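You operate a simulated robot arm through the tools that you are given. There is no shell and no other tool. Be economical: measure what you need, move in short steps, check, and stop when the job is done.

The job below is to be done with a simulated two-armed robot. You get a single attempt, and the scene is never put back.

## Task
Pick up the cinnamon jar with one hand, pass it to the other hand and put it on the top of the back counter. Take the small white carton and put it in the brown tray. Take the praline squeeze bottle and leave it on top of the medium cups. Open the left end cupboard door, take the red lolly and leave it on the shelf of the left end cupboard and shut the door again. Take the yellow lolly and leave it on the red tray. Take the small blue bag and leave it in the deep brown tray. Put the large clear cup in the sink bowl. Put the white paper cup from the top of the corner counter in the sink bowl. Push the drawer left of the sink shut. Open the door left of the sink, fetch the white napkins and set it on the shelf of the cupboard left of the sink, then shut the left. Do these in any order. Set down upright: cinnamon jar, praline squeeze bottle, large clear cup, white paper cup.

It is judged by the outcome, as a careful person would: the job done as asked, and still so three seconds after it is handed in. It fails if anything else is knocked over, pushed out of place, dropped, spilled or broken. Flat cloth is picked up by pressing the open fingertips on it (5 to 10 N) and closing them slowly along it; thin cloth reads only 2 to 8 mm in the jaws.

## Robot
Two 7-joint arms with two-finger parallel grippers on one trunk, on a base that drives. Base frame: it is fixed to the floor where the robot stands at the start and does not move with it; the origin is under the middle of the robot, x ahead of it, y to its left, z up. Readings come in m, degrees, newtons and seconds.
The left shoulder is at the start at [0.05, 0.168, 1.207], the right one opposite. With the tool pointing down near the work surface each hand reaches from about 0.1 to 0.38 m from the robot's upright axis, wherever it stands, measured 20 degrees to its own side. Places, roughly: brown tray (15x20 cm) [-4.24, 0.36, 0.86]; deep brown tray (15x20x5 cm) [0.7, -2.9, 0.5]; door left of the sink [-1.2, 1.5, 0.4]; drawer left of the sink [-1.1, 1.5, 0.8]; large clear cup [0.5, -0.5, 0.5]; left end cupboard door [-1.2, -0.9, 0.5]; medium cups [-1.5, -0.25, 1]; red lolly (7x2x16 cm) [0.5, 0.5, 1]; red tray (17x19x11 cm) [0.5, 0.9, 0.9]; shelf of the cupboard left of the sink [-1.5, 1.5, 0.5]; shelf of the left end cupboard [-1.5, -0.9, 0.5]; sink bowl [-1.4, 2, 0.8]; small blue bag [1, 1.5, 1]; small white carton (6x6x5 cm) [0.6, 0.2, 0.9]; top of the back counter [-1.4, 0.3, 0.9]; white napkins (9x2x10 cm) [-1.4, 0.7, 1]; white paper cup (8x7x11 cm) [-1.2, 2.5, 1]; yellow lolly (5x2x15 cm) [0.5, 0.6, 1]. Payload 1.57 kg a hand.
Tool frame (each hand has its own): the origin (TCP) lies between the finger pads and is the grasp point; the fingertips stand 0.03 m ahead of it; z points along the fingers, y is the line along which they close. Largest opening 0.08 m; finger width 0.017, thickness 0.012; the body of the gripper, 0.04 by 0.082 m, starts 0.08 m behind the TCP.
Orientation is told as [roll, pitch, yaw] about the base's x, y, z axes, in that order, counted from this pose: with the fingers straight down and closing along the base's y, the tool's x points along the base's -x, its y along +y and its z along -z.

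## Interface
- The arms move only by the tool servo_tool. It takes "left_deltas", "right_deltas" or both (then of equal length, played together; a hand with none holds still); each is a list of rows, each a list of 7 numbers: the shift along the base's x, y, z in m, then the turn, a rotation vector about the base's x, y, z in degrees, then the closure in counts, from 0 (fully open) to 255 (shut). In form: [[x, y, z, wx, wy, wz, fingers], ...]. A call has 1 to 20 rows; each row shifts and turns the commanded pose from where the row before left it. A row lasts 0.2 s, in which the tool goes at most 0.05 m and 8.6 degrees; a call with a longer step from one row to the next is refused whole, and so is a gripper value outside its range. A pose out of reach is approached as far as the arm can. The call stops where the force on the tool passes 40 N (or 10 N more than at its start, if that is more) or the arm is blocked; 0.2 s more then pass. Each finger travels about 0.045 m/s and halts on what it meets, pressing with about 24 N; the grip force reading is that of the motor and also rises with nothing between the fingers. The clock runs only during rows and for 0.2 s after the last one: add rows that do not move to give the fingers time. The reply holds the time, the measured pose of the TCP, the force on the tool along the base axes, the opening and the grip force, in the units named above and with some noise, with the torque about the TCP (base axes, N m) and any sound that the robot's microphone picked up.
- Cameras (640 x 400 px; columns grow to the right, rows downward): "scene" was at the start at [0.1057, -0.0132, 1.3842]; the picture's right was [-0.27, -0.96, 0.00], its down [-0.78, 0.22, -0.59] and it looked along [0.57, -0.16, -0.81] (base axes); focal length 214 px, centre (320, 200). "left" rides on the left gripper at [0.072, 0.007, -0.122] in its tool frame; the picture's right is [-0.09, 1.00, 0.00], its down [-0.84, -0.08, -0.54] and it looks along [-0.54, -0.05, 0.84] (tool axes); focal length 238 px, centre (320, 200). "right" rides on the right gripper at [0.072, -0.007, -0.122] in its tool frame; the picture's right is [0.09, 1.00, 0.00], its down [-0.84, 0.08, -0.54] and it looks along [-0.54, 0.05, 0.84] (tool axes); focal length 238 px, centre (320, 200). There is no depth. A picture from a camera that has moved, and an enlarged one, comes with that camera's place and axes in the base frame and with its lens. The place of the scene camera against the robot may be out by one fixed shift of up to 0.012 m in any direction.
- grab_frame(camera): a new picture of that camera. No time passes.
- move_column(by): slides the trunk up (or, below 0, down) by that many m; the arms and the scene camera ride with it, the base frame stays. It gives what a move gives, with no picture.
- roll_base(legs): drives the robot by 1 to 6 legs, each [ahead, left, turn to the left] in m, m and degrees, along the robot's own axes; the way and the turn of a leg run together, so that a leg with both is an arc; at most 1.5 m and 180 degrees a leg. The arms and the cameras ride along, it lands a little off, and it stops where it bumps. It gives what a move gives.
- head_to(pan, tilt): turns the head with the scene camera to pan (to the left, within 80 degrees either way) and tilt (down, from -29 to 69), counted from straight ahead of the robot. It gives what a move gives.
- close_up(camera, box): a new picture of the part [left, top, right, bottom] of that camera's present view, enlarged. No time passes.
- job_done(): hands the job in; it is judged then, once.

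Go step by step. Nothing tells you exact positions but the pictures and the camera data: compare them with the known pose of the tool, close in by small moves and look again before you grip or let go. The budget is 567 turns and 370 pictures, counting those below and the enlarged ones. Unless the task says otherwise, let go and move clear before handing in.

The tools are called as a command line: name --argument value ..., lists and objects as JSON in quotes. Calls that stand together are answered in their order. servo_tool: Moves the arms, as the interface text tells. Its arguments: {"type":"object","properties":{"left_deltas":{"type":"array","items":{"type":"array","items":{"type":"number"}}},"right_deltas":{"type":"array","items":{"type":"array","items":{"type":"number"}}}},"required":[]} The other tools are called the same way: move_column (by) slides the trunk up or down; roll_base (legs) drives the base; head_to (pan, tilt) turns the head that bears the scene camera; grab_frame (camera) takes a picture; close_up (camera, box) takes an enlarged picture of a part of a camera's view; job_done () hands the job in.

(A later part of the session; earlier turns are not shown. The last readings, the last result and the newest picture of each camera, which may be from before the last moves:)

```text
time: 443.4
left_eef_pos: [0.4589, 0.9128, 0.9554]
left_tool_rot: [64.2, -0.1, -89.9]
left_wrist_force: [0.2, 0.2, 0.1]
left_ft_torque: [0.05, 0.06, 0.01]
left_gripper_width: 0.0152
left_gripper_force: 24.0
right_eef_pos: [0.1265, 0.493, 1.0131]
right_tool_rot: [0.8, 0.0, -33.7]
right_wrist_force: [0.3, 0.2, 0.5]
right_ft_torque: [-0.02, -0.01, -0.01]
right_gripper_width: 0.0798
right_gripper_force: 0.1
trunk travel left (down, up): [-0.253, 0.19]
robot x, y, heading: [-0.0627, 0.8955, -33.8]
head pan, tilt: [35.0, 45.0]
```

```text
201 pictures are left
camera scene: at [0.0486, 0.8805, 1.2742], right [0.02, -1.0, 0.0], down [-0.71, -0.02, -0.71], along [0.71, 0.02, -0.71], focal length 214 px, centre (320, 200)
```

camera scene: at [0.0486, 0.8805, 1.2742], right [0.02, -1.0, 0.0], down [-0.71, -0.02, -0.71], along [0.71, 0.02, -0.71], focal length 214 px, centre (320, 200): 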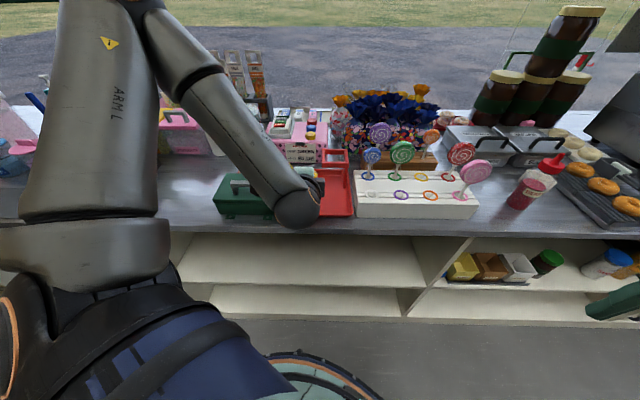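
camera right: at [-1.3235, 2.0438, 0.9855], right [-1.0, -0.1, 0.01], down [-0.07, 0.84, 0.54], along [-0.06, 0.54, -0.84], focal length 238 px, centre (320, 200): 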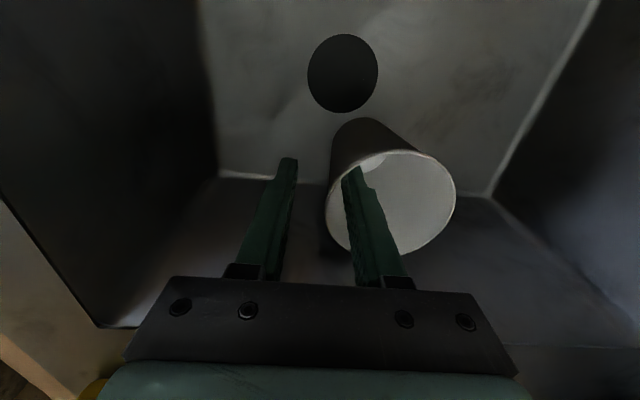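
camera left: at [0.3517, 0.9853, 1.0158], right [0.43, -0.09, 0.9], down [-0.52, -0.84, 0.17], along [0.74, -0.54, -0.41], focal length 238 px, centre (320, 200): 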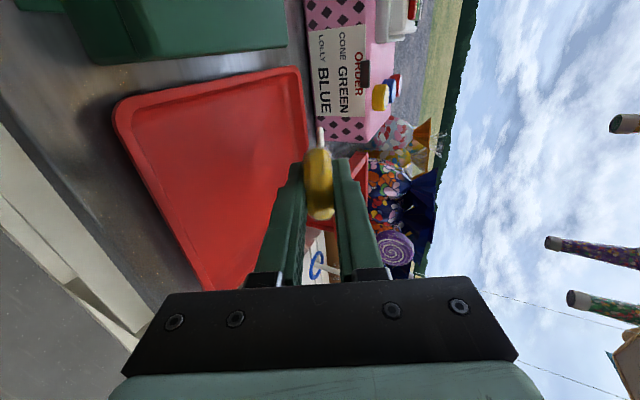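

move_column --by -0.045

grab_frame --camera "left"

```text
time: 444.3
left_eef_pos: [0.4585, 0.9133, 0.9093]
left_tool_rot: [64.2, 0.0, -89.8]
left_wrist_force: [0.4, -0.1, -0.9]
left_ft_torque: [0.0, 0.01, -0.01]
left_gripper_width: 0.0151
left_gripper_force: 24.2
right_eef_pos: [0.126, 0.4928, 0.9674]
right_tool_rot: [0.7, 0.1, -33.6]
right_wrist_force: [-0.2, -0.2, 0.6]
right_ft_torque: [-0.02, -0.01, 0.03]
right_gripper_width: 0.0798
right_gripper_force: 0.0
trunk travel left (down, up): [-0.208, 0.235]
robot x, y, heading: [-0.0607, 0.8914, -33.6]
head pan, tilt: [35.0, 45.0]
```

```text
200 pictures are left
camera left: at [0.3517, 0.9854, 0.9708], right [0.43, -0.09, 0.9], down [-0.52, -0.84, 0.17], along [0.74, -0.54, -0.41], focal length 238 px, centre (320, 200)
```

left: 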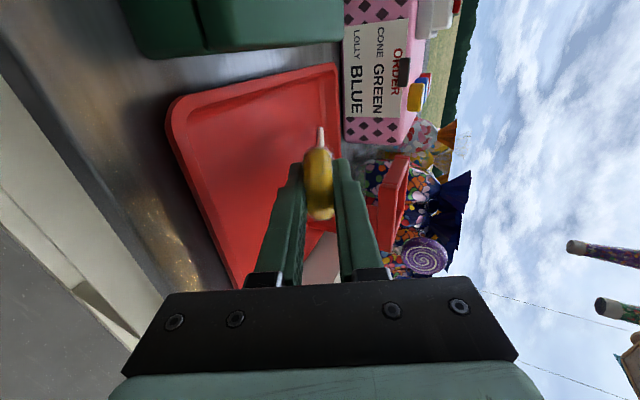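

move_column --by -0.015

move_column --by -0.01

grab_frame --camera "left"

```text
time: 444.9
left_eef_pos: [0.459, 0.9117, 0.8966]
left_tool_rot: [64.6, -0.1, -89.9]
left_wrist_force: [-1.1, 0.0, 10.5]
left_ft_torque: [-0.02, -1.13, 0.0]
left_gripper_width: 0.0167
left_gripper_force: 24.1
right_eef_pos: [0.1256, 0.4921, 0.9526]
right_tool_rot: [0.6, 0.0, -33.7]
right_wrist_force: [0.2, 0.3, 0.6]
right_ft_torque: [-0.01, 0.0, -0.01]
right_gripper_width: 0.0801
right_gripper_force: 0.0
trunk travel left (down, up): [-0.193, 0.25]
robot x, y, heading: [-0.0607, 0.8939, -33.8]
head pan, tilt: [35.0, 45.0]
```

```text
time: 445.5
left_eef_pos: [0.4581, 0.9124, 0.8865]
left_tool_rot: [64.4, 0.0, -89.9]
left_wrist_force: [-1.0, -2.1, 9.1]
left_ft_torque: [-0.07, -1.15, -0.17]
left_gripper_width: 0.0213
left_gripper_force: 24.5
right_eef_pos: [0.1257, 0.492, 0.9435]
right_tool_rot: [0.7, 0.0, -33.7]
right_wrist_force: [-0.1, -0.1, 0.2]
right_ft_torque: [0.02, 0.02, -0.01]
right_gripper_width: 0.08
right_gripper_force: 0.1
trunk travel left (down, up): [-0.183, 0.26]
robot x, y, heading: [-0.0633, 0.896, -33.5]
head pan, tilt: [35.0, 45.0]
```

```text
199 pictures are left
camera left: at [0.3512, 0.985, 0.9462], right [0.43, -0.09, 0.9], down [-0.52, -0.84, 0.17], along [0.74, -0.54, -0.41], focal length 238 px, centre (320, 200)
```

left: 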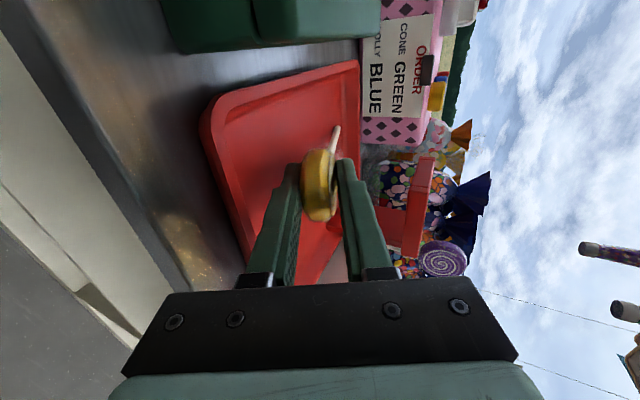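

move_column --by -0.007

servo_tool --left_deltas '[[0, 0, 0, 0, 0, 0, 200], [0, 0, 0.002, 0, 0, 0, 170], [0, 0, 0.003, 0, 0, 0, 140], [0, 0, 0.003, 0, 0, 0, 120], [0, 0, 0, 0, 0, 0, 120]]'

grab_frame --camera "left"

```text
time: 446.1
left_eef_pos: [0.4587, 0.914, 0.8793]
left_tool_rot: [64.2, -0.1, -89.9]
left_wrist_force: [-0.9, -1.3, 8.5]
left_ft_torque: [-0.02, -0.98, -0.17]
left_gripper_width: 0.0236
left_gripper_force: 23.1
right_eef_pos: [0.1247, 0.4921, 0.9362]
right_tool_rot: [0.7, -0.1, -33.6]
right_wrist_force: [0.1, 0.4, -0.5]
right_ft_torque: [-0.06, 0.0, -0.03]
right_gripper_width: 0.0801
right_gripper_force: 0.1
trunk travel left (down, up): [-0.176, 0.267]
robot x, y, heading: [-0.0591, 0.8924, -33.8]
head pan, tilt: [35.0, 45.0]
```

```text
time: 447.3
left_eef_pos: [0.4587, 0.9131, 0.8866]
left_tool_rot: [64.1, 0.0, -89.8]
left_wrist_force: [2.1, 0.4, 2.4]
left_ft_torque: [0.03, -0.12, 0.0]
left_gripper_width: 0.0395
left_gripper_force: 0.1
right_eef_pos: [0.1259, 0.4928, 0.9358]
right_tool_rot: [0.7, 0.0, -33.7]
right_wrist_force: [0.7, 0.0, 0.4]
right_ft_torque: [0.0, 0.0, 0.0]
right_gripper_width: 0.0802
right_gripper_force: 0.0
trunk travel left (down, up): [-0.176, 0.267]
robot x, y, heading: [-0.0627, 0.8968, -33.7]
head pan, tilt: [35.0, 45.0]
```

```text
198 pictures are left
camera left: at [0.3517, 0.9856, 0.9463], right [0.43, -0.09, 0.9], down [-0.52, -0.84, 0.17], along [0.74, -0.54, -0.41], focal length 238 px, centre (320, 200)
```

left: 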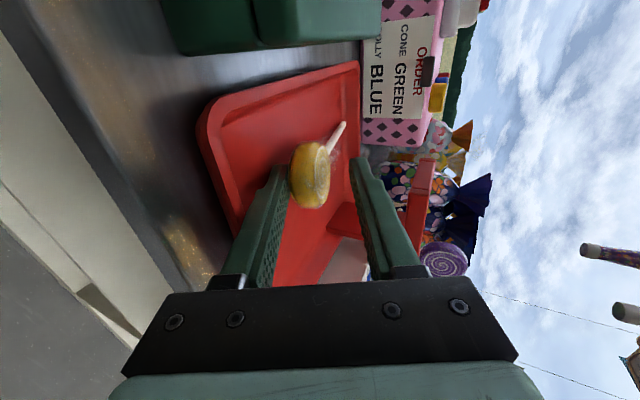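

Slide the lower finger out by driving straight back.

roll_base --legs '[[-0.1, -0.066, 0]]'

grab_frame --camera "left"

grab_frame --camera "scene"

```text
time: 448.5
left_eef_pos: [0.3386, 0.9141, 0.8867]
left_tool_rot: [64.2, 0.0, -89.8]
left_wrist_force: [-1.5, 0.9, 1.7]
left_ft_torque: [0.07, 0.06, 0.01]
left_gripper_width: 0.041
left_gripper_force: 0.0
right_eef_pos: [0.0069, 0.4938, 0.9369]
right_tool_rot: [0.7, -0.1, -33.6]
right_wrist_force: [0.5, -0.9, -0.1]
right_ft_torque: [0.02, 0.01, -0.04]
right_gripper_width: 0.0795
right_gripper_force: 0.1
trunk travel left (down, up): [-0.176, 0.267]
robot x, y, heading: [-0.1813, 0.8938, -33.8]
head pan, tilt: [35.0, 45.0]
```

```text
197 pictures are left
camera left: at [0.2321, 0.986, 0.9467], right [0.43, -0.09, 0.9], down [-0.52, -0.84, 0.17], along [0.74, -0.54, -0.41], focal length 238 px, centre (320, 200)
```

left: 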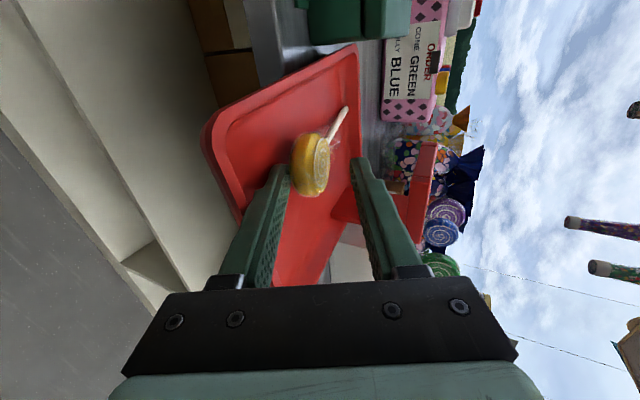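

```text
196 pictures are left
camera scene: at [-0.0711, 0.8808, 1.1972], right [0.02, -1.0, 0.0], down [-0.71, -0.02, -0.71], along [0.71, 0.02, -0.71], focal length 214 px, centre (320, 200)
```

scene: 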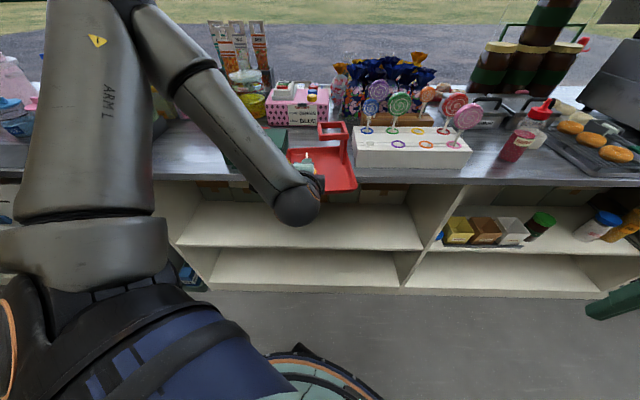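

The lower finger hooked the tray's rim and dragged the tray to the edge. I'll move forward slightly, re-grip the lolly, and lift it so I can push the tray back.

roll_base --legs '[[0.02, 0.013, 0]]'

servo_tool --left_deltas '[[0, 0, 0, 0, 0, 0, 150], [0, 0, 0, 0, 0, 0, 200], [0, 0, 0, 0, 0, 0, 255], [0, 0, 0, 0, 0, 0, 255], [0, 0, 0, 0, 0, 0, 255]]'

grab_frame --camera "left"

```text
time: 449.3
left_eef_pos: [0.3633, 0.9138, 0.8873]
left_tool_rot: [64.1, 0.0, -89.8]
left_wrist_force: [-1.1, -0.1, 2.2]
left_ft_torque: [-0.02, -0.1, 0.01]
left_gripper_width: 0.0408
left_gripper_force: 0.0
right_eef_pos: [0.0311, 0.4929, 0.9364]
right_tool_rot: [0.6, 0.0, -33.7]
right_wrist_force: [0.7, -0.1, -0.6]
right_ft_torque: [0.0, 0.01, 0.03]
right_gripper_width: 0.0797
right_gripper_force: 0.0
trunk travel left (down, up): [-0.176, 0.267]
robot x, y, heading: [-0.1602, 0.8945, -33.5]
head pan, tilt: [35.0, 45.0]
```

```text
time: 450.5
left_eef_pos: [0.3633, 0.9134, 0.8881]
left_tool_rot: [64.4, 0.0, -89.8]
left_wrist_force: [-0.7, 0.4, 6.1]
left_ft_torque: [0.02, -0.75, 0.05]
left_gripper_width: 0.0191
left_gripper_force: 24.5
right_eef_pos: [0.0304, 0.4926, 0.9366]
right_tool_rot: [0.7, 0.0, -33.5]
right_wrist_force: [-0.3, 0.2, 0.4]
right_ft_torque: [0.0, 0.02, 0.0]
right_gripper_width: 0.0799
right_gripper_force: 0.0
trunk travel left (down, up): [-0.176, 0.267]
robot x, y, heading: [-0.1552, 0.893, -33.4]
head pan, tilt: [35.0, 45.0]
```

```text
195 pictures are left
camera left: at [0.256, 0.9854, 0.9473], right [0.43, -0.09, 0.9], down [-0.52, -0.84, 0.16], along [0.74, -0.54, -0.41], focal length 238 px, centre (320, 200)
```

left: 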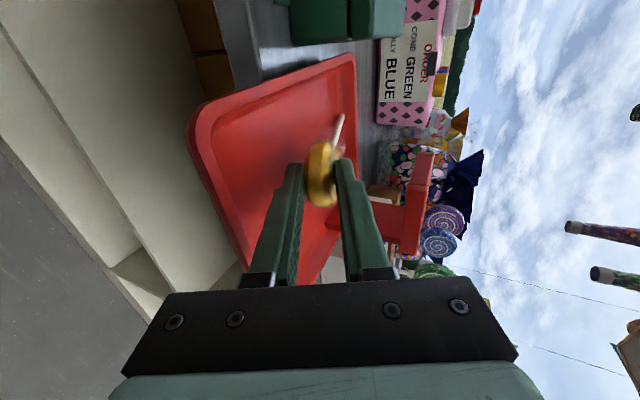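

move_column --by 0.15

grab_frame --camera "left"

grab_frame --camera "scene"

```text
time: 452.3
left_eef_pos: [0.3639, 0.914, 1.0366]
left_tool_rot: [64.2, 0.0, -89.8]
left_wrist_force: [0.4, 0.1, -0.1]
left_ft_torque: [0.04, -0.01, 0.04]
left_gripper_width: 0.0148
left_gripper_force: 24.1
right_eef_pos: [0.0316, 0.4921, 1.0853]
right_tool_rot: [0.6, 0.1, -33.6]
right_wrist_force: [-0.7, 0.1, -1.0]
right_ft_torque: [0.01, 0.0, -0.01]
right_gripper_width: 0.0802
right_gripper_force: 0.0
trunk travel left (down, up): [-0.326, 0.117]
robot x, y, heading: [-0.1562, 0.892, -33.7]
head pan, tilt: [35.0, 45.0]
```

```text
194 pictures are left
camera left: at [0.2563, 0.9855, 1.0964], right [0.43, -0.09, 0.9], down [-0.52, -0.84, 0.17], along [0.74, -0.54, -0.41], focal length 238 px, centre (320, 200)
```

left: 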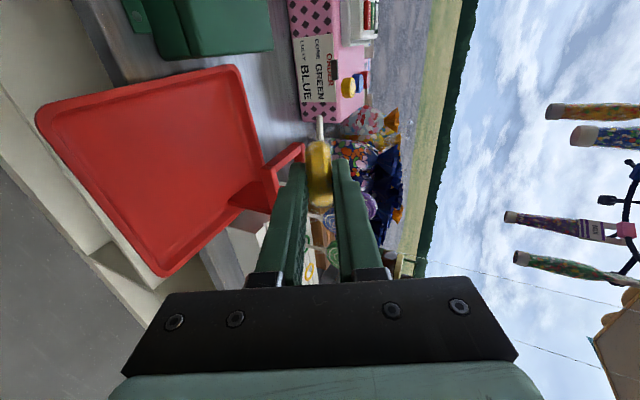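

```text
193 pictures are left
camera scene: at [-0.0467, 0.8803, 1.3471], right [0.02, -1.0, 0.0], down [-0.71, -0.02, -0.71], along [0.71, 0.02, -0.71], focal length 214 px, centre (320, 200)
```

scene: 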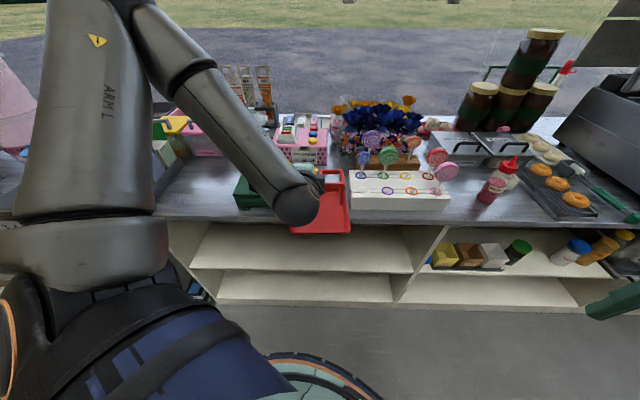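

Tray's front hangs ~2–3 cm over the edge. Raise, square up to the counter, and use the right hand's closed fingers to push it back ~10 cm.

move_column --by 0.1

roll_base --legs '[[-0.1, 0, 0], [0, 0, 33.6]]'

head_to --pan -10 --tilt 42

grab_frame --camera "scene"

```text
time: 453.6
left_eef_pos: [0.3641, 0.9138, 1.1358]
left_tool_rot: [64.2, 0.1, -89.8]
left_wrist_force: [1.0, 0.3, -0.3]
left_ft_torque: [-0.01, 0.03, 0.01]
left_gripper_width: 0.0147
left_gripper_force: 24.3
right_eef_pos: [0.0319, 0.4935, 1.1858]
right_tool_rot: [0.6, 0.1, -33.5]
right_wrist_force: [-0.2, -0.2, -0.5]
right_ft_torque: [0.02, 0.0, -0.03]
right_gripper_width: 0.0799
right_gripper_force: 0.1
trunk travel left (down, up): [-0.426, 0.017]
robot x, y, heading: [-0.156, 0.8961, -33.6]
head pan, tilt: [35.0, 45.0]
```

```text
time: 456.4
left_eef_pos: [0.1816, 1.2557, 1.1363]
left_tool_rot: [64.2, 0.0, -55.9]
left_wrist_force: [-0.5, -0.4, 0.3]
left_ft_torque: [-0.01, 0.01, -0.02]
left_gripper_width: 0.0148
left_gripper_force: 23.7
right_eef_pos: [0.1398, 0.7216, 1.1863]
right_tool_rot: [0.6, 0.0, 0.1]
right_wrist_force: [0.1, 0.1, 0.0]
right_ft_torque: [0.02, 0.0, -0.03]
right_gripper_width: 0.0801
right_gripper_force: 0.1
trunk travel left (down, up): [-0.426, 0.017]
robot x, y, heading: [-0.2403, 0.9502, 0.2]
head pan, tilt: [35.0, 45.0]
```

```text
time: 457.5
left_eef_pos: [0.181, 1.2548, 1.1364]
left_tool_rot: [64.2, -0.1, -55.9]
left_wrist_force: [-0.3, -0.7, -1.2]
left_ft_torque: [-0.04, -0.01, 0.0]
left_gripper_width: 0.0149
left_gripper_force: 24.2
right_eef_pos: [0.14, 0.7211, 1.1866]
right_tool_rot: [0.7, 0.0, 0.2]
right_wrist_force: [-0.1, 0.0, 0.8]
right_ft_torque: [-0.01, 0.0, -0.01]
right_gripper_width: 0.0803
right_gripper_force: 0.1
trunk travel left (down, up): [-0.426, 0.017]
robot x, y, heading: [-0.2341, 0.9508, 0.2]
head pan, tilt: [-10.0, 42.0]
```

```text
192 pictures are left
camera scene: at [-0.1222, 0.9419, 1.4514], right [-0.17, -0.99, 0.0], down [-0.66, 0.11, -0.74], along [0.73, -0.13, -0.67], focal length 214 px, centre (320, 200)
```

scene: 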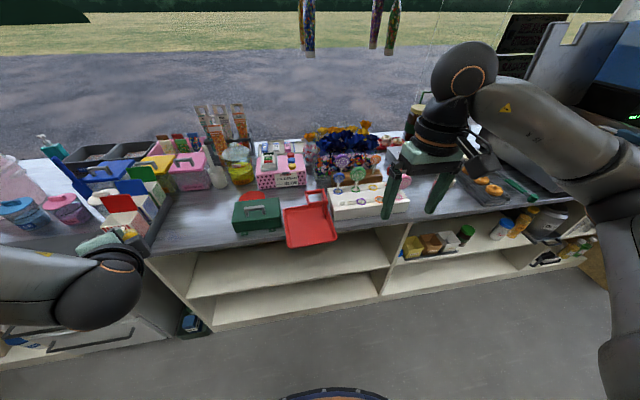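

roll_base --legs '[[0, 0.165, 0]]'

servo_tool --right_deltas '[[0.03, 0, -0.03, 0, 0, 0, 100], [0.03, 0, -0.035, 0, 0, 0, 200], [0.03, 0, -0.035, 0, 0, 0, 255], [0.02, 0, -0.04, 0, 0, 0, 255], [0, 0, -0.045, 0, 0, 0, 255], [0, 0, -0.045, 0, 0, 0, 255], [0, 0, -0.045, 0, 0, 0, 255], [0, 0, -0.03, 0, 0, 0, 255], [0, 0, 0, 0, 0, 0, 255]]'

grab_frame --camera "right"

grab_frame --camera "scene"

```text
time: 459.6
left_eef_pos: [0.1809, 1.4204, 1.1372]
left_tool_rot: [64.2, 0.1, -56.0]
left_wrist_force: [0.1, -0.3, 0.2]
left_ft_torque: [-0.01, 0.0, -0.02]
left_gripper_width: 0.0146
left_gripper_force: 24.1
right_eef_pos: [0.1387, 0.8858, 1.1867]
right_tool_rot: [0.7, 0.1, 0.2]
right_wrist_force: [0.0, -0.3, -0.5]
right_ft_torque: [-0.01, 0.03, -0.02]
right_gripper_width: 0.0803
right_gripper_force: 0.0
trunk travel left (down, up): [-0.426, 0.017]
robot x, y, heading: [-0.2422, 1.1168, 0.2]
head pan, tilt: [-10.0, 42.0]
```

```text
time: 461.6
left_eef_pos: [0.1797, 1.42, 1.1356]
left_tool_rot: [64.3, 0.0, -56.1]
left_wrist_force: [0.5, 0.3, 0.5]
left_ft_torque: [0.02, 0.02, -0.01]
left_gripper_width: 0.0147
left_gripper_force: 24.2
right_eef_pos: [0.248, 0.8846, 0.88]
right_tool_rot: [0.7, 0.1, 0.2]
right_wrist_force: [-0.6, 0.2, 0.1]
right_ft_torque: [-0.04, 0.01, -0.02]
right_gripper_width: 0.0
right_gripper_force: 20.8
trunk travel left (down, up): [-0.426, 0.017]
robot x, y, heading: [-0.2382, 1.1121, 0.4]
head pan, tilt: [-10.0, 42.0]
```

```text
191 pictures are left
camera right: at [0.1763, 0.8753, 1.0024], right [-0.1, 1.0, 0.01], down [0.84, 0.07, 0.54], along [0.54, 0.06, -0.84], focal length 238 px, centre (320, 200)
```

right: 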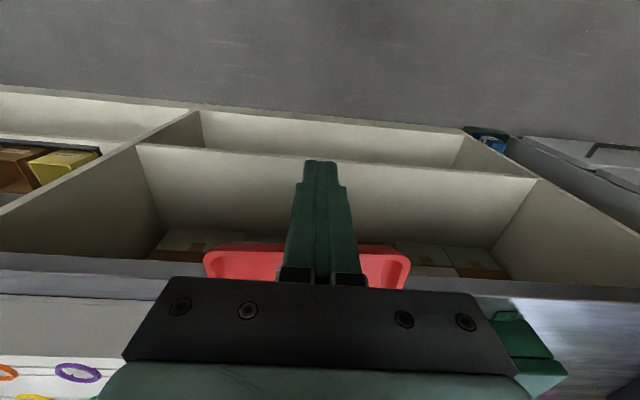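

```text
190 pictures are left
camera scene: at [-0.1227, 1.1071, 1.4514], right [-0.17, -0.99, 0.0], down [-0.66, 0.11, -0.74], along [0.73, -0.13, -0.67], focal length 214 px, centre (320, 200)
```

scene: 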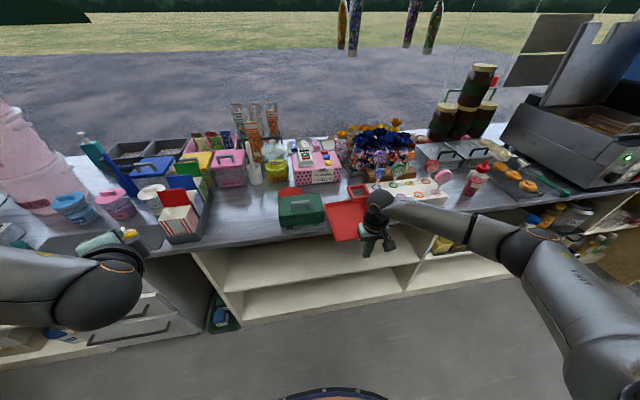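

servo_tool --left_deltas '[[-0.02, -0.02, 0.03, 0, 0, 0, 255], [-0.03, -0.02, 0.03, 0, 0, 0, 255], [-0.03, -0.02, 0.02, 0, 0, 0, 255], [0, 0, 0, 0, 0, 0, 255]]'

roll_base --legs '[[0.155, 0, 0]]'

grab_frame --camera "scene"

grab_frame --camera "right"

```text
time: 462.6
left_eef_pos: [0.144, 1.3437, 1.2232]
left_tool_rot: [64.1, 0.1, -55.7]
left_wrist_force: [-0.6, -0.1, 0.0]
left_ft_torque: [-0.02, 0.0, 0.0]
left_gripper_width: 0.0146
left_gripper_force: 24.2
left hand out of reach, approached as far as the arm can: row 1, 2, 3
right_eef_pos: [0.2498, 0.8833, 0.8809]
right_tool_rot: [0.7, 0.0, 0.2]
right_wrist_force: [0.1, 0.4, 1.0]
right_ft_torque: [-0.01, -0.03, -0.02]
right_gripper_width: 0.0001
right_gripper_force: 21.3
trunk travel left (down, up): [-0.426, 0.017]
robot x, y, heading: [-0.2406, 1.1171, 0.1]
head pan, tilt: [-10.0, 42.0]
```

```text
time: 464.0
left_eef_pos: [0.2993, 1.3433, 1.2241]
left_tool_rot: [64.1, 0.1, -55.9]
left_wrist_force: [-0.1, 0.4, 0.3]
left_ft_torque: [0.03, 0.02, 0.02]
left_gripper_width: 0.015
left_gripper_force: 24.1
right_eef_pos: [0.4027, 0.8861, 0.8805]
right_tool_rot: [0.7, 0.0, 0.4]
right_wrist_force: [0.2, -1.0, -0.4]
right_ft_torque: [0.03, 0.0, 0.03]
right_gripper_width: 0.0
right_gripper_force: 21.8
trunk travel left (down, up): [-0.426, 0.017]
robot x, y, heading: [-0.0842, 1.1119, 0.2]
head pan, tilt: [-10.0, 42.0]
```

```text
189 pictures are left
camera scene: at [0.0323, 1.1077, 1.4513], right [-0.17, -0.99, 0.0], down [-0.66, 0.11, -0.74], along [0.73, -0.13, -0.67], focal length 214 px, centre (320, 200)
```

scene: 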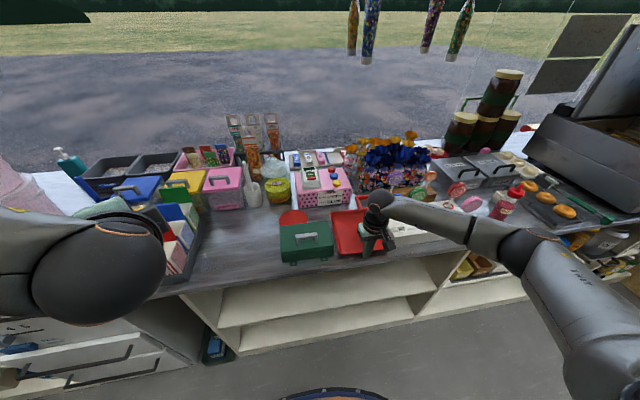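

```text
188 pictures are left
camera right: at [0.3314, 0.8764, 1.0026], right [-0.1, 1.0, 0.01], down [0.84, 0.07, 0.54], along [0.54, 0.06, -0.84], focal length 238 px, centre (320, 200)
```

right: 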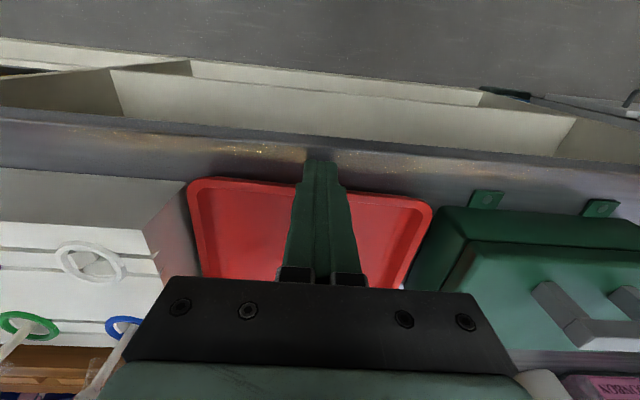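

Tray is back at its place. Raise the right hand, and re-orient the left (fingers either side of the disc) while shifting the base right.

servo_tool --right_deltas '[[-0.02, 0, 0.04, 0, 0, 0, 255], [0, 0, 0.05, 0, 0, 0, 200], [0, 0, 0.05, 0, 0, 0, 100], [0, 0, 0.05, 0, 0, 0, 0], [0, 0, 0.05, 0, 0, 0, 0], [0, 0, 0.05, 0, 0, 0, 0], [0, 0, 0.03, 0, 0, 0, 0], [0, 0, 0, 0, 0, 0, 0], [0, 0, 0, 0, 0, 0, 0], [0, 0, 0, 0, 0, 0, 0], [0, 0, 0, 0, 0, 0, 0], [0, 0, 0, 0, 0, 0, 0], [0, 0, 0, 0, 0, 0, 0], [0, 0, 0, 0, 0, 0, 0], [0, 0, 0, 0, 0, 0, 0]]' --left_deltas '[[0, -0.01, 0, 0, 0, -8.5, 255], [0, -0.01, 0, 0, 0, -8.5, 255], [0, -0.01, 0, 0, 0, -8.5, 255], [0, -0.01, 0, 0, 0, -8.5, 255], [0, 0, 0, -7.38, 0, 3.56, 255], [0, 0, 0, -7.38, 0, 3.56, 255], [0, 0, 0, -7.38, 0, 3.56, 255], [0, 0, 0, -7.38, 0, 3.56, 255], [0, 0, 0, -7.38, 0, 3.56, 255], [0, 0, 0, -7.38, 0, 3.56, 255], [0, 0, 0, -7.38, 0, 3.56, 255], [0, 0, 0, -7.38, 0, 3.56, 255], [0, 0, 0, -7.38, 0, 3.56, 255], [0, 0, 0, -7.38, 0, 3.56, 255], [0, 0, 0, -7.38, 0, 3.56, 255]]'

roll_base --legs '[[-0.1, 0, 0], [0, -0.3, 0]]'

grab_frame --camera "left"

head_to --pan 20 --tilt 45

grab_frame --camera "scene"

```text
time: 467.2
left_eef_pos: [0.3455, 1.2813, 1.2407]
left_tool_rot: [-0.9, -64.0, 0.9]
left_wrist_force: [-0.1, -0.3, -0.5]
left_ft_torque: [0.0, -0.01, -0.02]
left_gripper_width: 0.0147
left_gripper_force: 24.4
left hand out of reach, approached as far as the arm can: row 1, 2, 3, 4
right_eef_pos: [0.3822, 0.8841, 1.2002]
right_tool_rot: [0.7, 0.0, 0.3]
right_wrist_force: [0.5, 0.9, 0.4]
right_ft_torque: [-0.04, -0.01, 0.01]
right_gripper_width: 0.0802
right_gripper_force: 0.0
trunk travel left (down, up): [-0.426, 0.017]
robot x, y, heading: [-0.0853, 1.1182, 0.2]
head pan, tilt: [-10.0, 42.0]
```

```text
time: 471.2
left_eef_pos: [0.2466, 0.9773, 1.2409]
left_tool_rot: [-0.5, -64.0, 0.3]
left_wrist_force: [0.2, -0.7, -0.1]
left_ft_torque: [0.01, 0.02, 0.0]
left_gripper_width: 0.0144
left_gripper_force: 24.1
right_eef_pos: [0.2841, 0.5806, 1.2021]
right_tool_rot: [0.7, -0.1, 0.3]
right_wrist_force: [0.3, 0.5, -0.1]
right_ft_torque: [0.03, -0.04, -0.01]
right_gripper_width: 0.0801
right_gripper_force: 0.1
trunk travel left (down, up): [-0.426, 0.017]
robot x, y, heading: [-0.1848, 0.8108, 0.1]
head pan, tilt: [-10.0, 42.0]
```

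```text
187 pictures are left
camera left: at [0.1062, 0.9849, 1.2313], right [0.04, 1.0, 0.08], down [-0.12, -0.07, 0.99], along [0.99, -0.05, 0.12], focal length 238 px, centre (320, 200)
```

left: 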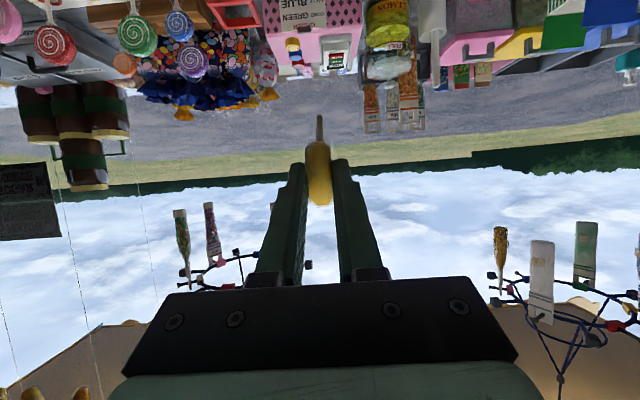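

```text
time: 472.1
left_eef_pos: [0.2477, 0.9781, 1.2421]
left_tool_rot: [-0.5, -64.0, 0.4]
left_wrist_force: [0.3, 0.0, 1.0]
left_ft_torque: [0.01, 0.01, 0.03]
left_gripper_width: 0.0149
left_gripper_force: 24.3
right_eef_pos: [0.2848, 0.5807, 1.2014]
right_tool_rot: [0.8, -0.1, 0.1]
right_wrist_force: [-0.2, -1.0, -0.1]
right_ft_torque: [0.0, 0.0, -0.01]
right_gripper_width: 0.0802
right_gripper_force: 0.0
trunk travel left (down, up): [-0.426, 0.017]
robot x, y, heading: [-0.1826, 0.8125, 0.3]
head pan, tilt: [20.0, 45.0]
```

```text
186 pictures are left
camera scene: at [-0.0723, 0.8467, 1.4471], right [0.34, -0.94, 0.0], down [-0.66, -0.24, -0.71], along [0.66, 0.24, -0.71], focal length 214 px, centre (320, 200)
```

scene: 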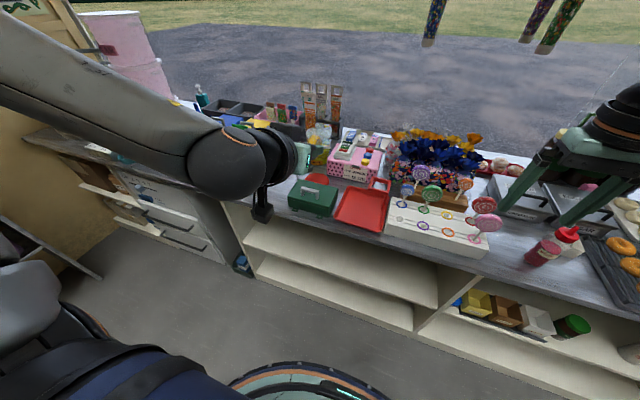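

Retract the right hand, then lower and bring the lolly over the tray.

servo_tool --right_deltas '[[-0.04, 0, 0, 0, 0, 0, 0], [-0.04, 0, 0, 0, 0, 0, 0], [-0.04, 0, 0, 0, 0, 0, 0], [-0.04, 0, 0, 0, 0, 0, 0], [-0.04, -0.02, 0, 0, 0, 0, 0], [0, 0, 0, 0, 0, 0, 0]]'

move_column --by -0.22

roll_base --legs '[[0, -0.068, 0], [0.215, 0, 0]]'

grab_frame --camera "left"

grab_frame --camera "scene"

```text
time: 473.5
left_eef_pos: [0.2494, 0.9781, 1.2414]
left_tool_rot: [-0.4, -64.0, 0.5]
left_wrist_force: [-0.1, 0.1, -0.9]
left_ft_torque: [-0.01, 0.01, -0.03]
left_gripper_width: 0.0148
left_gripper_force: 24.4
right_eef_pos: [0.084, 0.5619, 1.1993]
right_tool_rot: [0.7, 0.1, 0.2]
right_wrist_force: [-0.3, -0.3, -0.1]
right_ft_torque: [-0.03, 0.02, -0.02]
right_gripper_width: 0.0799
right_gripper_force: 0.2
trunk travel left (down, up): [-0.426, 0.017]
robot x, y, heading: [-0.1822, 0.8109, 0.3]
head pan, tilt: [20.0, 45.0]
```

```text
time: 475.9
left_eef_pos: [0.2474, 0.9781, 1.0204]
left_tool_rot: [-0.6, -63.9, 0.4]
left_wrist_force: [-0.2, -0.2, -1.1]
left_ft_torque: [0.0, 0.0, 0.01]
left_gripper_width: 0.0145
left_gripper_force: 24.3
right_eef_pos: [0.0842, 0.5627, 0.981]
right_tool_rot: [0.8, 0.1, 0.1]
right_wrist_force: [0.2, 0.0, -0.1]
right_ft_torque: [-0.01, 0.02, 0.02]
right_gripper_width: 0.0799
right_gripper_force: 0.0
trunk travel left (down, up): [-0.206, 0.237]
robot x, y, heading: [-0.1868, 0.8116, -0.1]
head pan, tilt: [20.0, 45.0]
```

```text
time: 478.4
left_eef_pos: [0.4628, 0.91, 1.0219]
left_tool_rot: [-0.5, -64.0, 0.4]
left_wrist_force: [0.6, 0.3, 0.1]
left_ft_torque: [0.02, 0.01, 0.01]
left_gripper_width: 0.0148
left_gripper_force: 24.4
right_eef_pos: [0.2979, 0.4933, 0.9785]
right_tool_rot: [0.6, 0.0, 0.1]
right_wrist_force: [-0.5, -0.2, 0.4]
right_ft_torque: [0.0, 0.01, -0.02]
right_gripper_width: 0.0798
right_gripper_force: 0.0
trunk travel left (down, up): [-0.206, 0.237]
robot x, y, heading: [0.034, 0.7481, 0.2]
head pan, tilt: [20.0, 45.0]
```

```text
185 pictures are left
camera left: at [0.321, 0.917, 1.0112], right [0.04, 1.0, 0.08], down [-0.12, -0.07, 0.99], along [0.99, -0.05, 0.12], focal length 238 px, centre (320, 200)
```

left: 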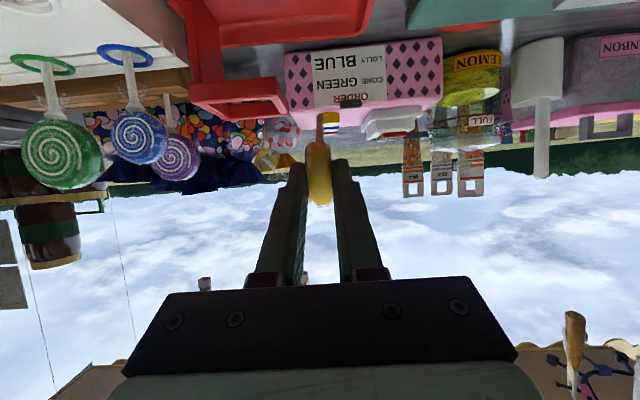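

```text
184 pictures are left
camera scene: at [0.1422, 0.779, 1.2271], right [0.34, -0.94, 0.0], down [-0.66, -0.24, -0.71], along [0.66, 0.24, -0.71], focal length 214 px, centre (320, 200)
```

scene: 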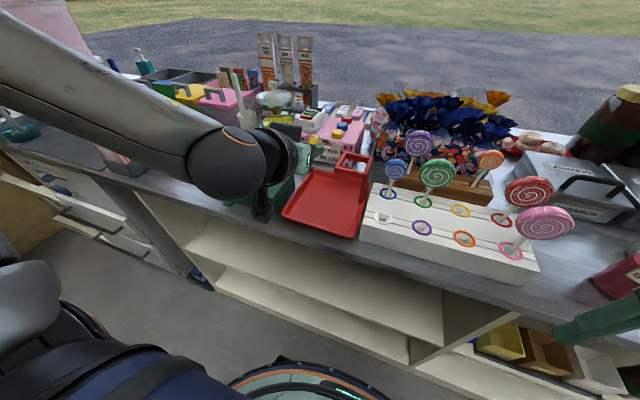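

move_column --by -0.1

close_up --camera "scene" --box '[180, 100, 420, 250]'

grab_frame --camera "left"

```text
time: 479.7
left_eef_pos: [0.463, 0.9098, 0.9225]
left_tool_rot: [-0.5, -64.0, 0.2]
left_wrist_force: [-0.8, -0.8, -0.6]
left_ft_torque: [-0.02, 0.0, -0.01]
left_gripper_width: 0.0149
left_gripper_force: 24.2
right_eef_pos: [0.2979, 0.4937, 0.8797]
right_tool_rot: [0.7, 0.1, 0.1]
right_wrist_force: [-0.3, -1.6, 0.2]
right_ft_torque: [0.0, 0.02, 0.0]
right_gripper_width: 0.0799
right_gripper_force: 0.2
trunk travel left (down, up): [-0.106, 0.337]
robot x, y, heading: [0.0283, 0.7415, 0.0]
head pan, tilt: [20.0, 45.0]
```

```text
2.67 times, centred on (300, 175) of scene
camera zoom: at [0.1418, 0.7791, 1.1272], right [0.34, -0.94, 0.0], down [-0.66, -0.24, -0.71], along [0.66, 0.24, -0.71], focal length 572 px, centre (373, 267)
```

zoom: 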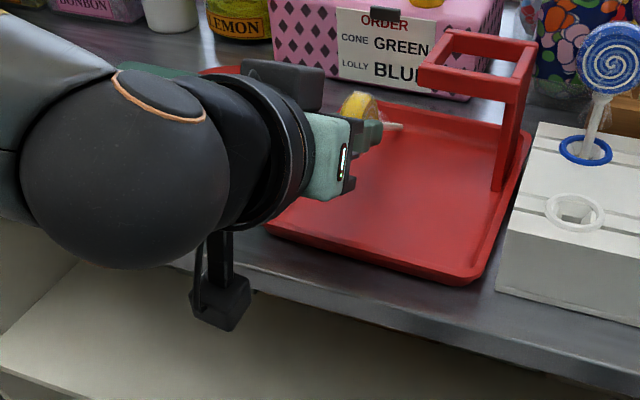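

```text
182 pictures are left
camera left: at [0.3207, 0.917, 0.9113], right [0.04, 1.0, 0.08], down [-0.12, -0.07, 0.99], along [0.99, -0.05, 0.12], focal length 238 px, centre (320, 200)
```

left: 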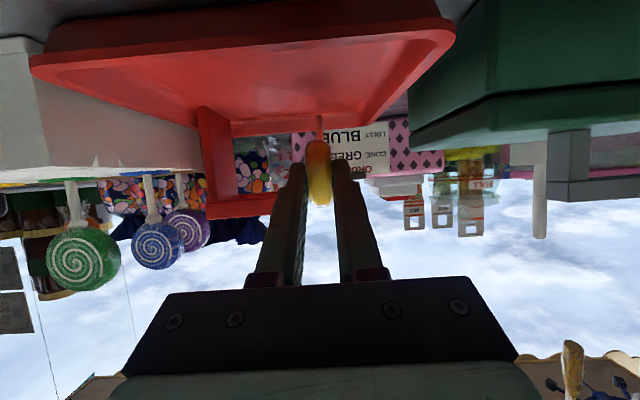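

move_column --by -0.018

move_column --by -0.01

close_up --camera "scene" --box '[240, 100, 400, 200]'

```text
time: 480.4
left_eef_pos: [0.4615, 0.9096, 0.905]
left_tool_rot: [-0.5, -64.3, 0.3]
left_wrist_force: [1.0, -0.7, 4.3]
left_ft_torque: [-0.08, -0.71, -0.03]
left_gripper_width: 0.0148
left_gripper_force: 24.2
right_eef_pos: [0.2989, 0.492, 0.8631]
right_tool_rot: [0.8, 0.1, 0.0]
right_wrist_force: [-0.6, 0.6, 0.0]
right_ft_torque: [0.03, 0.01, -0.02]
right_gripper_width: 0.0801
right_gripper_force: 0.0
trunk travel left (down, up): [-0.088, 0.355]
robot x, y, heading: [0.0331, 0.7453, 0.3]
head pan, tilt: [20.0, 45.0]
```

```text
time: 480.9
left_eef_pos: [0.462, 0.9096, 0.8935]
left_tool_rot: [-0.6, -63.9, 0.4]
left_wrist_force: [-0.4, -1.4, 3.5]
left_ft_torque: [0.01, -0.59, -0.04]
left_gripper_width: 0.015
left_gripper_force: 23.9
right_eef_pos: [0.2963, 0.4935, 0.8518]
right_tool_rot: [0.7, 0.1, 0.1]
right_wrist_force: [-0.5, -0.4, -0.2]
right_ft_torque: [0.01, 0.0, 0.01]
right_gripper_width: 0.0798
right_gripper_force: 0.0
trunk travel left (down, up): [-0.078, 0.365]
robot x, y, heading: [0.0312, 0.7479, 0.1]
head pan, tilt: [20.0, 45.0]
```

```text
4.00 times, centred on (320, 150) of scene
camera zoom: at [0.1416, 0.7789, 1.0991], right [0.34, -0.94, 0.0], down [-0.66, -0.24, -0.71], along [0.66, 0.24, -0.71], focal length 858 px, centre (320, 400)
```

zoom: 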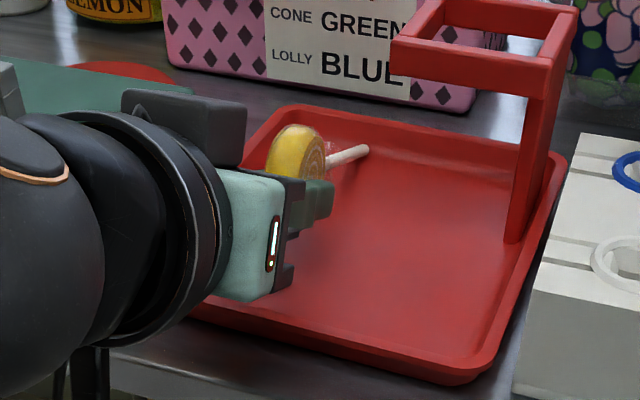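

move_column --by -0.016

servo_tool --left_deltas '[[0, 0, 0, 0, 0, 0, 200], [0, 0, 0, 0, 0, 0, 160], [0, 0, 0, 0, 0, 0, 120], [0, 0, 0, 0, 0, 0, 120], [0, 0, 0.01, 0, 0, 0, 120], [0, 0, 0.02, 0, 0, 0, 120], [0, 0, 0.03, 0, 0, 0, 120]]'

close_up --camera "scene" --box '[240, 100, 400, 200]'

```text
time: 481.6
left_eef_pos: [0.4618, 0.9089, 0.8772]
left_tool_rot: [-0.5, -63.9, 0.3]
left_wrist_force: [0.4, -0.1, 3.1]
left_ft_torque: [-0.02, -0.55, -0.01]
left_gripper_width: 0.0147
left_gripper_force: 24.1
right_eef_pos: [0.2981, 0.4948, 0.8365]
right_tool_rot: [0.6, 0.0, 0.1]
right_wrist_force: [0.2, 0.4, -0.4]
right_ft_torque: [0.02, -0.01, -0.01]
right_gripper_width: 0.0799
right_gripper_force: 0.0
trunk travel left (down, up): [-0.062, 0.381]
robot x, y, heading: [0.0296, 0.7441, 0.2]
head pan, tilt: [20.0, 45.0]
```

```text
time: 483.2
left_eef_pos: [0.4621, 0.9088, 0.9375]
left_tool_rot: [-0.5, -64.0, 0.2]
left_wrist_force: [-0.7, -0.3, -0.3]
left_ft_torque: [0.01, 0.02, -0.03]
left_gripper_width: 0.0423
left_gripper_force: 0.1
right_eef_pos: [0.297, 0.4939, 0.8362]
right_tool_rot: [0.6, 0.0, 0.1]
right_wrist_force: [0.7, -0.7, 0.0]
right_ft_torque: [0.03, -0.02, 0.01]
right_gripper_width: 0.0799
right_gripper_force: 0.0
trunk travel left (down, up): [-0.062, 0.381]
robot x, y, heading: [0.0342, 0.749, 0.0]
head pan, tilt: [20.0, 45.0]
```

```text
4.00 times, centred on (320, 150) of scene
camera zoom: at [0.1419, 0.779, 1.0831], right [0.34, -0.94, 0.0], down [-0.66, -0.24, -0.71], along [0.66, 0.24, -0.71], focal length 858 px, centre (320, 400)
```

zoom: 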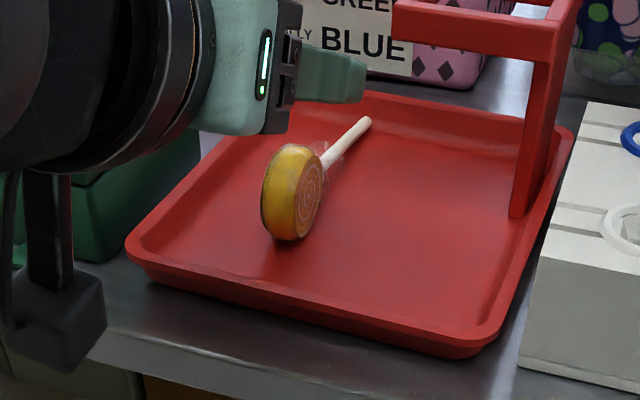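

The yellow lolly rests in the tray. Raise up, re-pose the left hand fingers-down, and set up a mirrored approach with the right hand for the red lolly.

move_column --by 0.36

servo_tool --left_deltas '[[-0.02, 0, 0, 0, 8, 0, 60], [-0.02, 0, 0, 0, 8, 0, 0], [-0.02, 0, 0, 0, 8, 0, 0], [-0.02, 0, 0, 0, 8, 0, 0], [-0.02, 0, 0, 0, 8, 0, 0], [-0.02, 0, 0, 0, 8, 0, 0], [-0.02, 0, 0, 0, 8, 0, 0], [-0.02, 0, 0, 0, 8, 0, 0]]' --right_deltas '[[0, 0, 0, 0, 0, 7, 95], [0, 0, 0, 0, 0, 7, 95], [0, 0, 0, 0, 0, 7, 95], [0, 0, 0, 0, 0, 7, 95], [0, 0, 0, 0, 0, 7, 95], [0, 0, 0, 0, 0, 7, 95], [0, 0, 0, 0, 0, 7, 95], [0, 0, 0, 0, 0, 7, 95]]'

roll_base --legs '[[-0.1, -0.13, 0], [0, 0, 34], [0.08, -0.05, 0]]'

grab_frame --camera "right"

```text
time: 486.7
left_eef_pos: [0.4621, 0.9102, 1.2966]
left_tool_rot: [-0.4, -64.0, 0.3]
left_wrist_force: [0.8, 0.1, 0.7]
left_ft_torque: [-0.02, -0.03, -0.06]
left_gripper_width: 0.0419
left_gripper_force: 0.1
right_eef_pos: [0.2971, 0.4934, 1.1967]
right_tool_rot: [0.7, -0.1, 0.2]
right_wrist_force: [-0.2, 0.2, 0.0]
right_ft_torque: [0.0, 0.03, 0.02]
right_gripper_width: 0.0798
right_gripper_force: 0.1
trunk travel left (down, up): [-0.422, 0.021]
robot x, y, heading: [0.0297, 0.7493, 0.4]
head pan, tilt: [20.0, 45.0]
```

```text
time: 488.5
left_eef_pos: [0.3014, 0.9102, 1.2969]
left_tool_rot: [-0.2, 0.2, 0.1]
left_wrist_force: [0.6, -0.1, -0.3]
left_ft_torque: [-0.02, -0.02, -0.03]
left_gripper_width: 0.0798
left_gripper_force: 0.1
right_eef_pos: [0.2985, 0.4945, 1.1957]
right_tool_rot: [0.7, -0.1, 56.3]
right_wrist_force: [0.2, -0.4, 0.4]
right_ft_torque: [0.0, 0.01, 0.01]
right_gripper_width: 0.0504
right_gripper_force: 0.1
trunk travel left (down, up): [-0.422, 0.021]
robot x, y, heading: [0.0314, 0.7406, 0.1]
head pan, tilt: [20.0, 45.0]
```

```text
time: 492.6
left_eef_pos: [0.1586, 0.9082, 1.2968]
left_tool_rot: [-0.1, 0.0, 34.0]
left_wrist_force: [0.2, -0.4, -0.7]
left_ft_torque: [-0.01, 0.02, 0.0]
left_gripper_width: 0.08
left_gripper_force: 0.0
right_eef_pos: [0.3877, 0.5585, 1.1964]
right_tool_rot: [0.6, 0.0, 90.0]
right_wrist_force: [0.6, 0.2, -0.8]
right_ft_torque: [-0.03, -0.01, 0.02]
right_gripper_width: 0.0503
right_gripper_force: 0.1
trunk travel left (down, up): [-0.422, 0.021]
robot x, y, heading: [0.0239, 0.6182, 34.0]
head pan, tilt: [20.0, 45.0]
```

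```text
179 pictures are left
camera right: at [0.3944, 0.4865, 1.3181], right [-1.0, -0.09, 0.01], down [-0.07, 0.84, 0.54], along [-0.06, 0.54, -0.84], focal length 238 px, centre (320, 200)
```

right: 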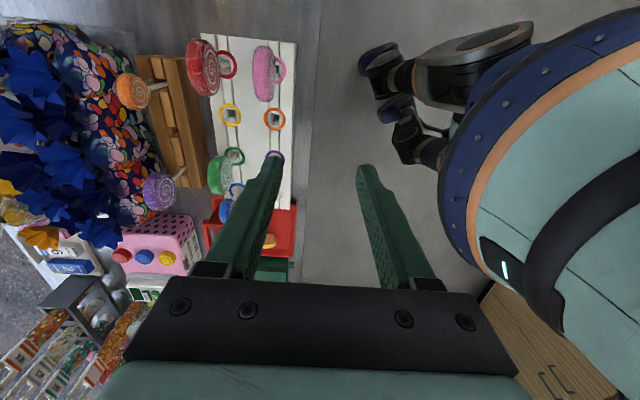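

Red head ≈(0.53, 0.523), pink is 7 cm nearer. Move over the red one.

servo_tool --right_deltas '[[0.03, -0.01, 0, 0, 0, 0, 120], [0.03, -0.01, -0.01, 0, 0, 0, 120], [0.03, -0.01, -0.02, 0, 0, 0, 120], [0.03, 0, -0.03, 0, 0, 0, 120], [0.023, 0, -0.03, 0, 0, 0, 120], [0, 0, -0.02, 0, 0, 0, 120], [0, 0, 0, 0, 0, 0, 120]]'

grab_frame --camera "right"

```text
time: 494.2
left_eef_pos: [0.1586, 0.9068, 1.2977]
left_tool_rot: [-0.3, 0.0, 34.0]
left_wrist_force: [0.0, -0.5, -1.0]
left_ft_torque: [0.0, 0.01, -0.01]
left_gripper_width: 0.08
left_gripper_force: 0.2
right_eef_pos: [0.4379, 0.5754, 1.1259]
right_tool_rot: [0.6, -0.1, 89.9]
right_wrist_force: [-0.4, 0.1, 0.1]
right_ft_torque: [-0.02, 0.01, -0.02]
right_gripper_width: 0.0422
right_gripper_force: 0.0
right hand out of reach, approached as far as the arm can: row 2, 3, 4, 5
trunk travel left (down, up): [-0.422, 0.021]
robot x, y, heading: [0.0262, 0.6189, 34.0]
head pan, tilt: [20.0, 45.0]
```

```text
178 pictures are left
camera right: at [0.4455, 0.5028, 1.2485], right [-1.0, -0.09, 0.01], down [-0.07, 0.84, 0.54], along [-0.06, 0.54, -0.84], focal length 238 px, centre (320, 200)
```

right: 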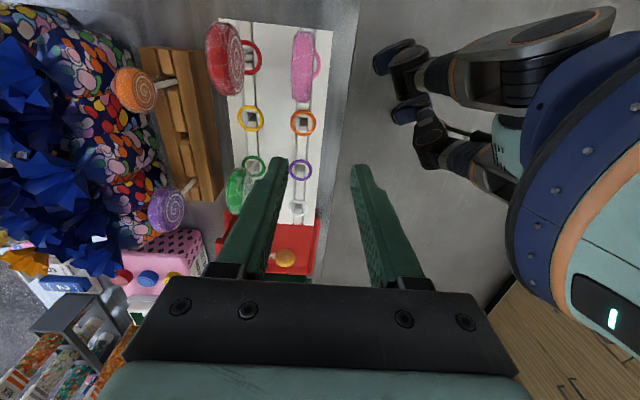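

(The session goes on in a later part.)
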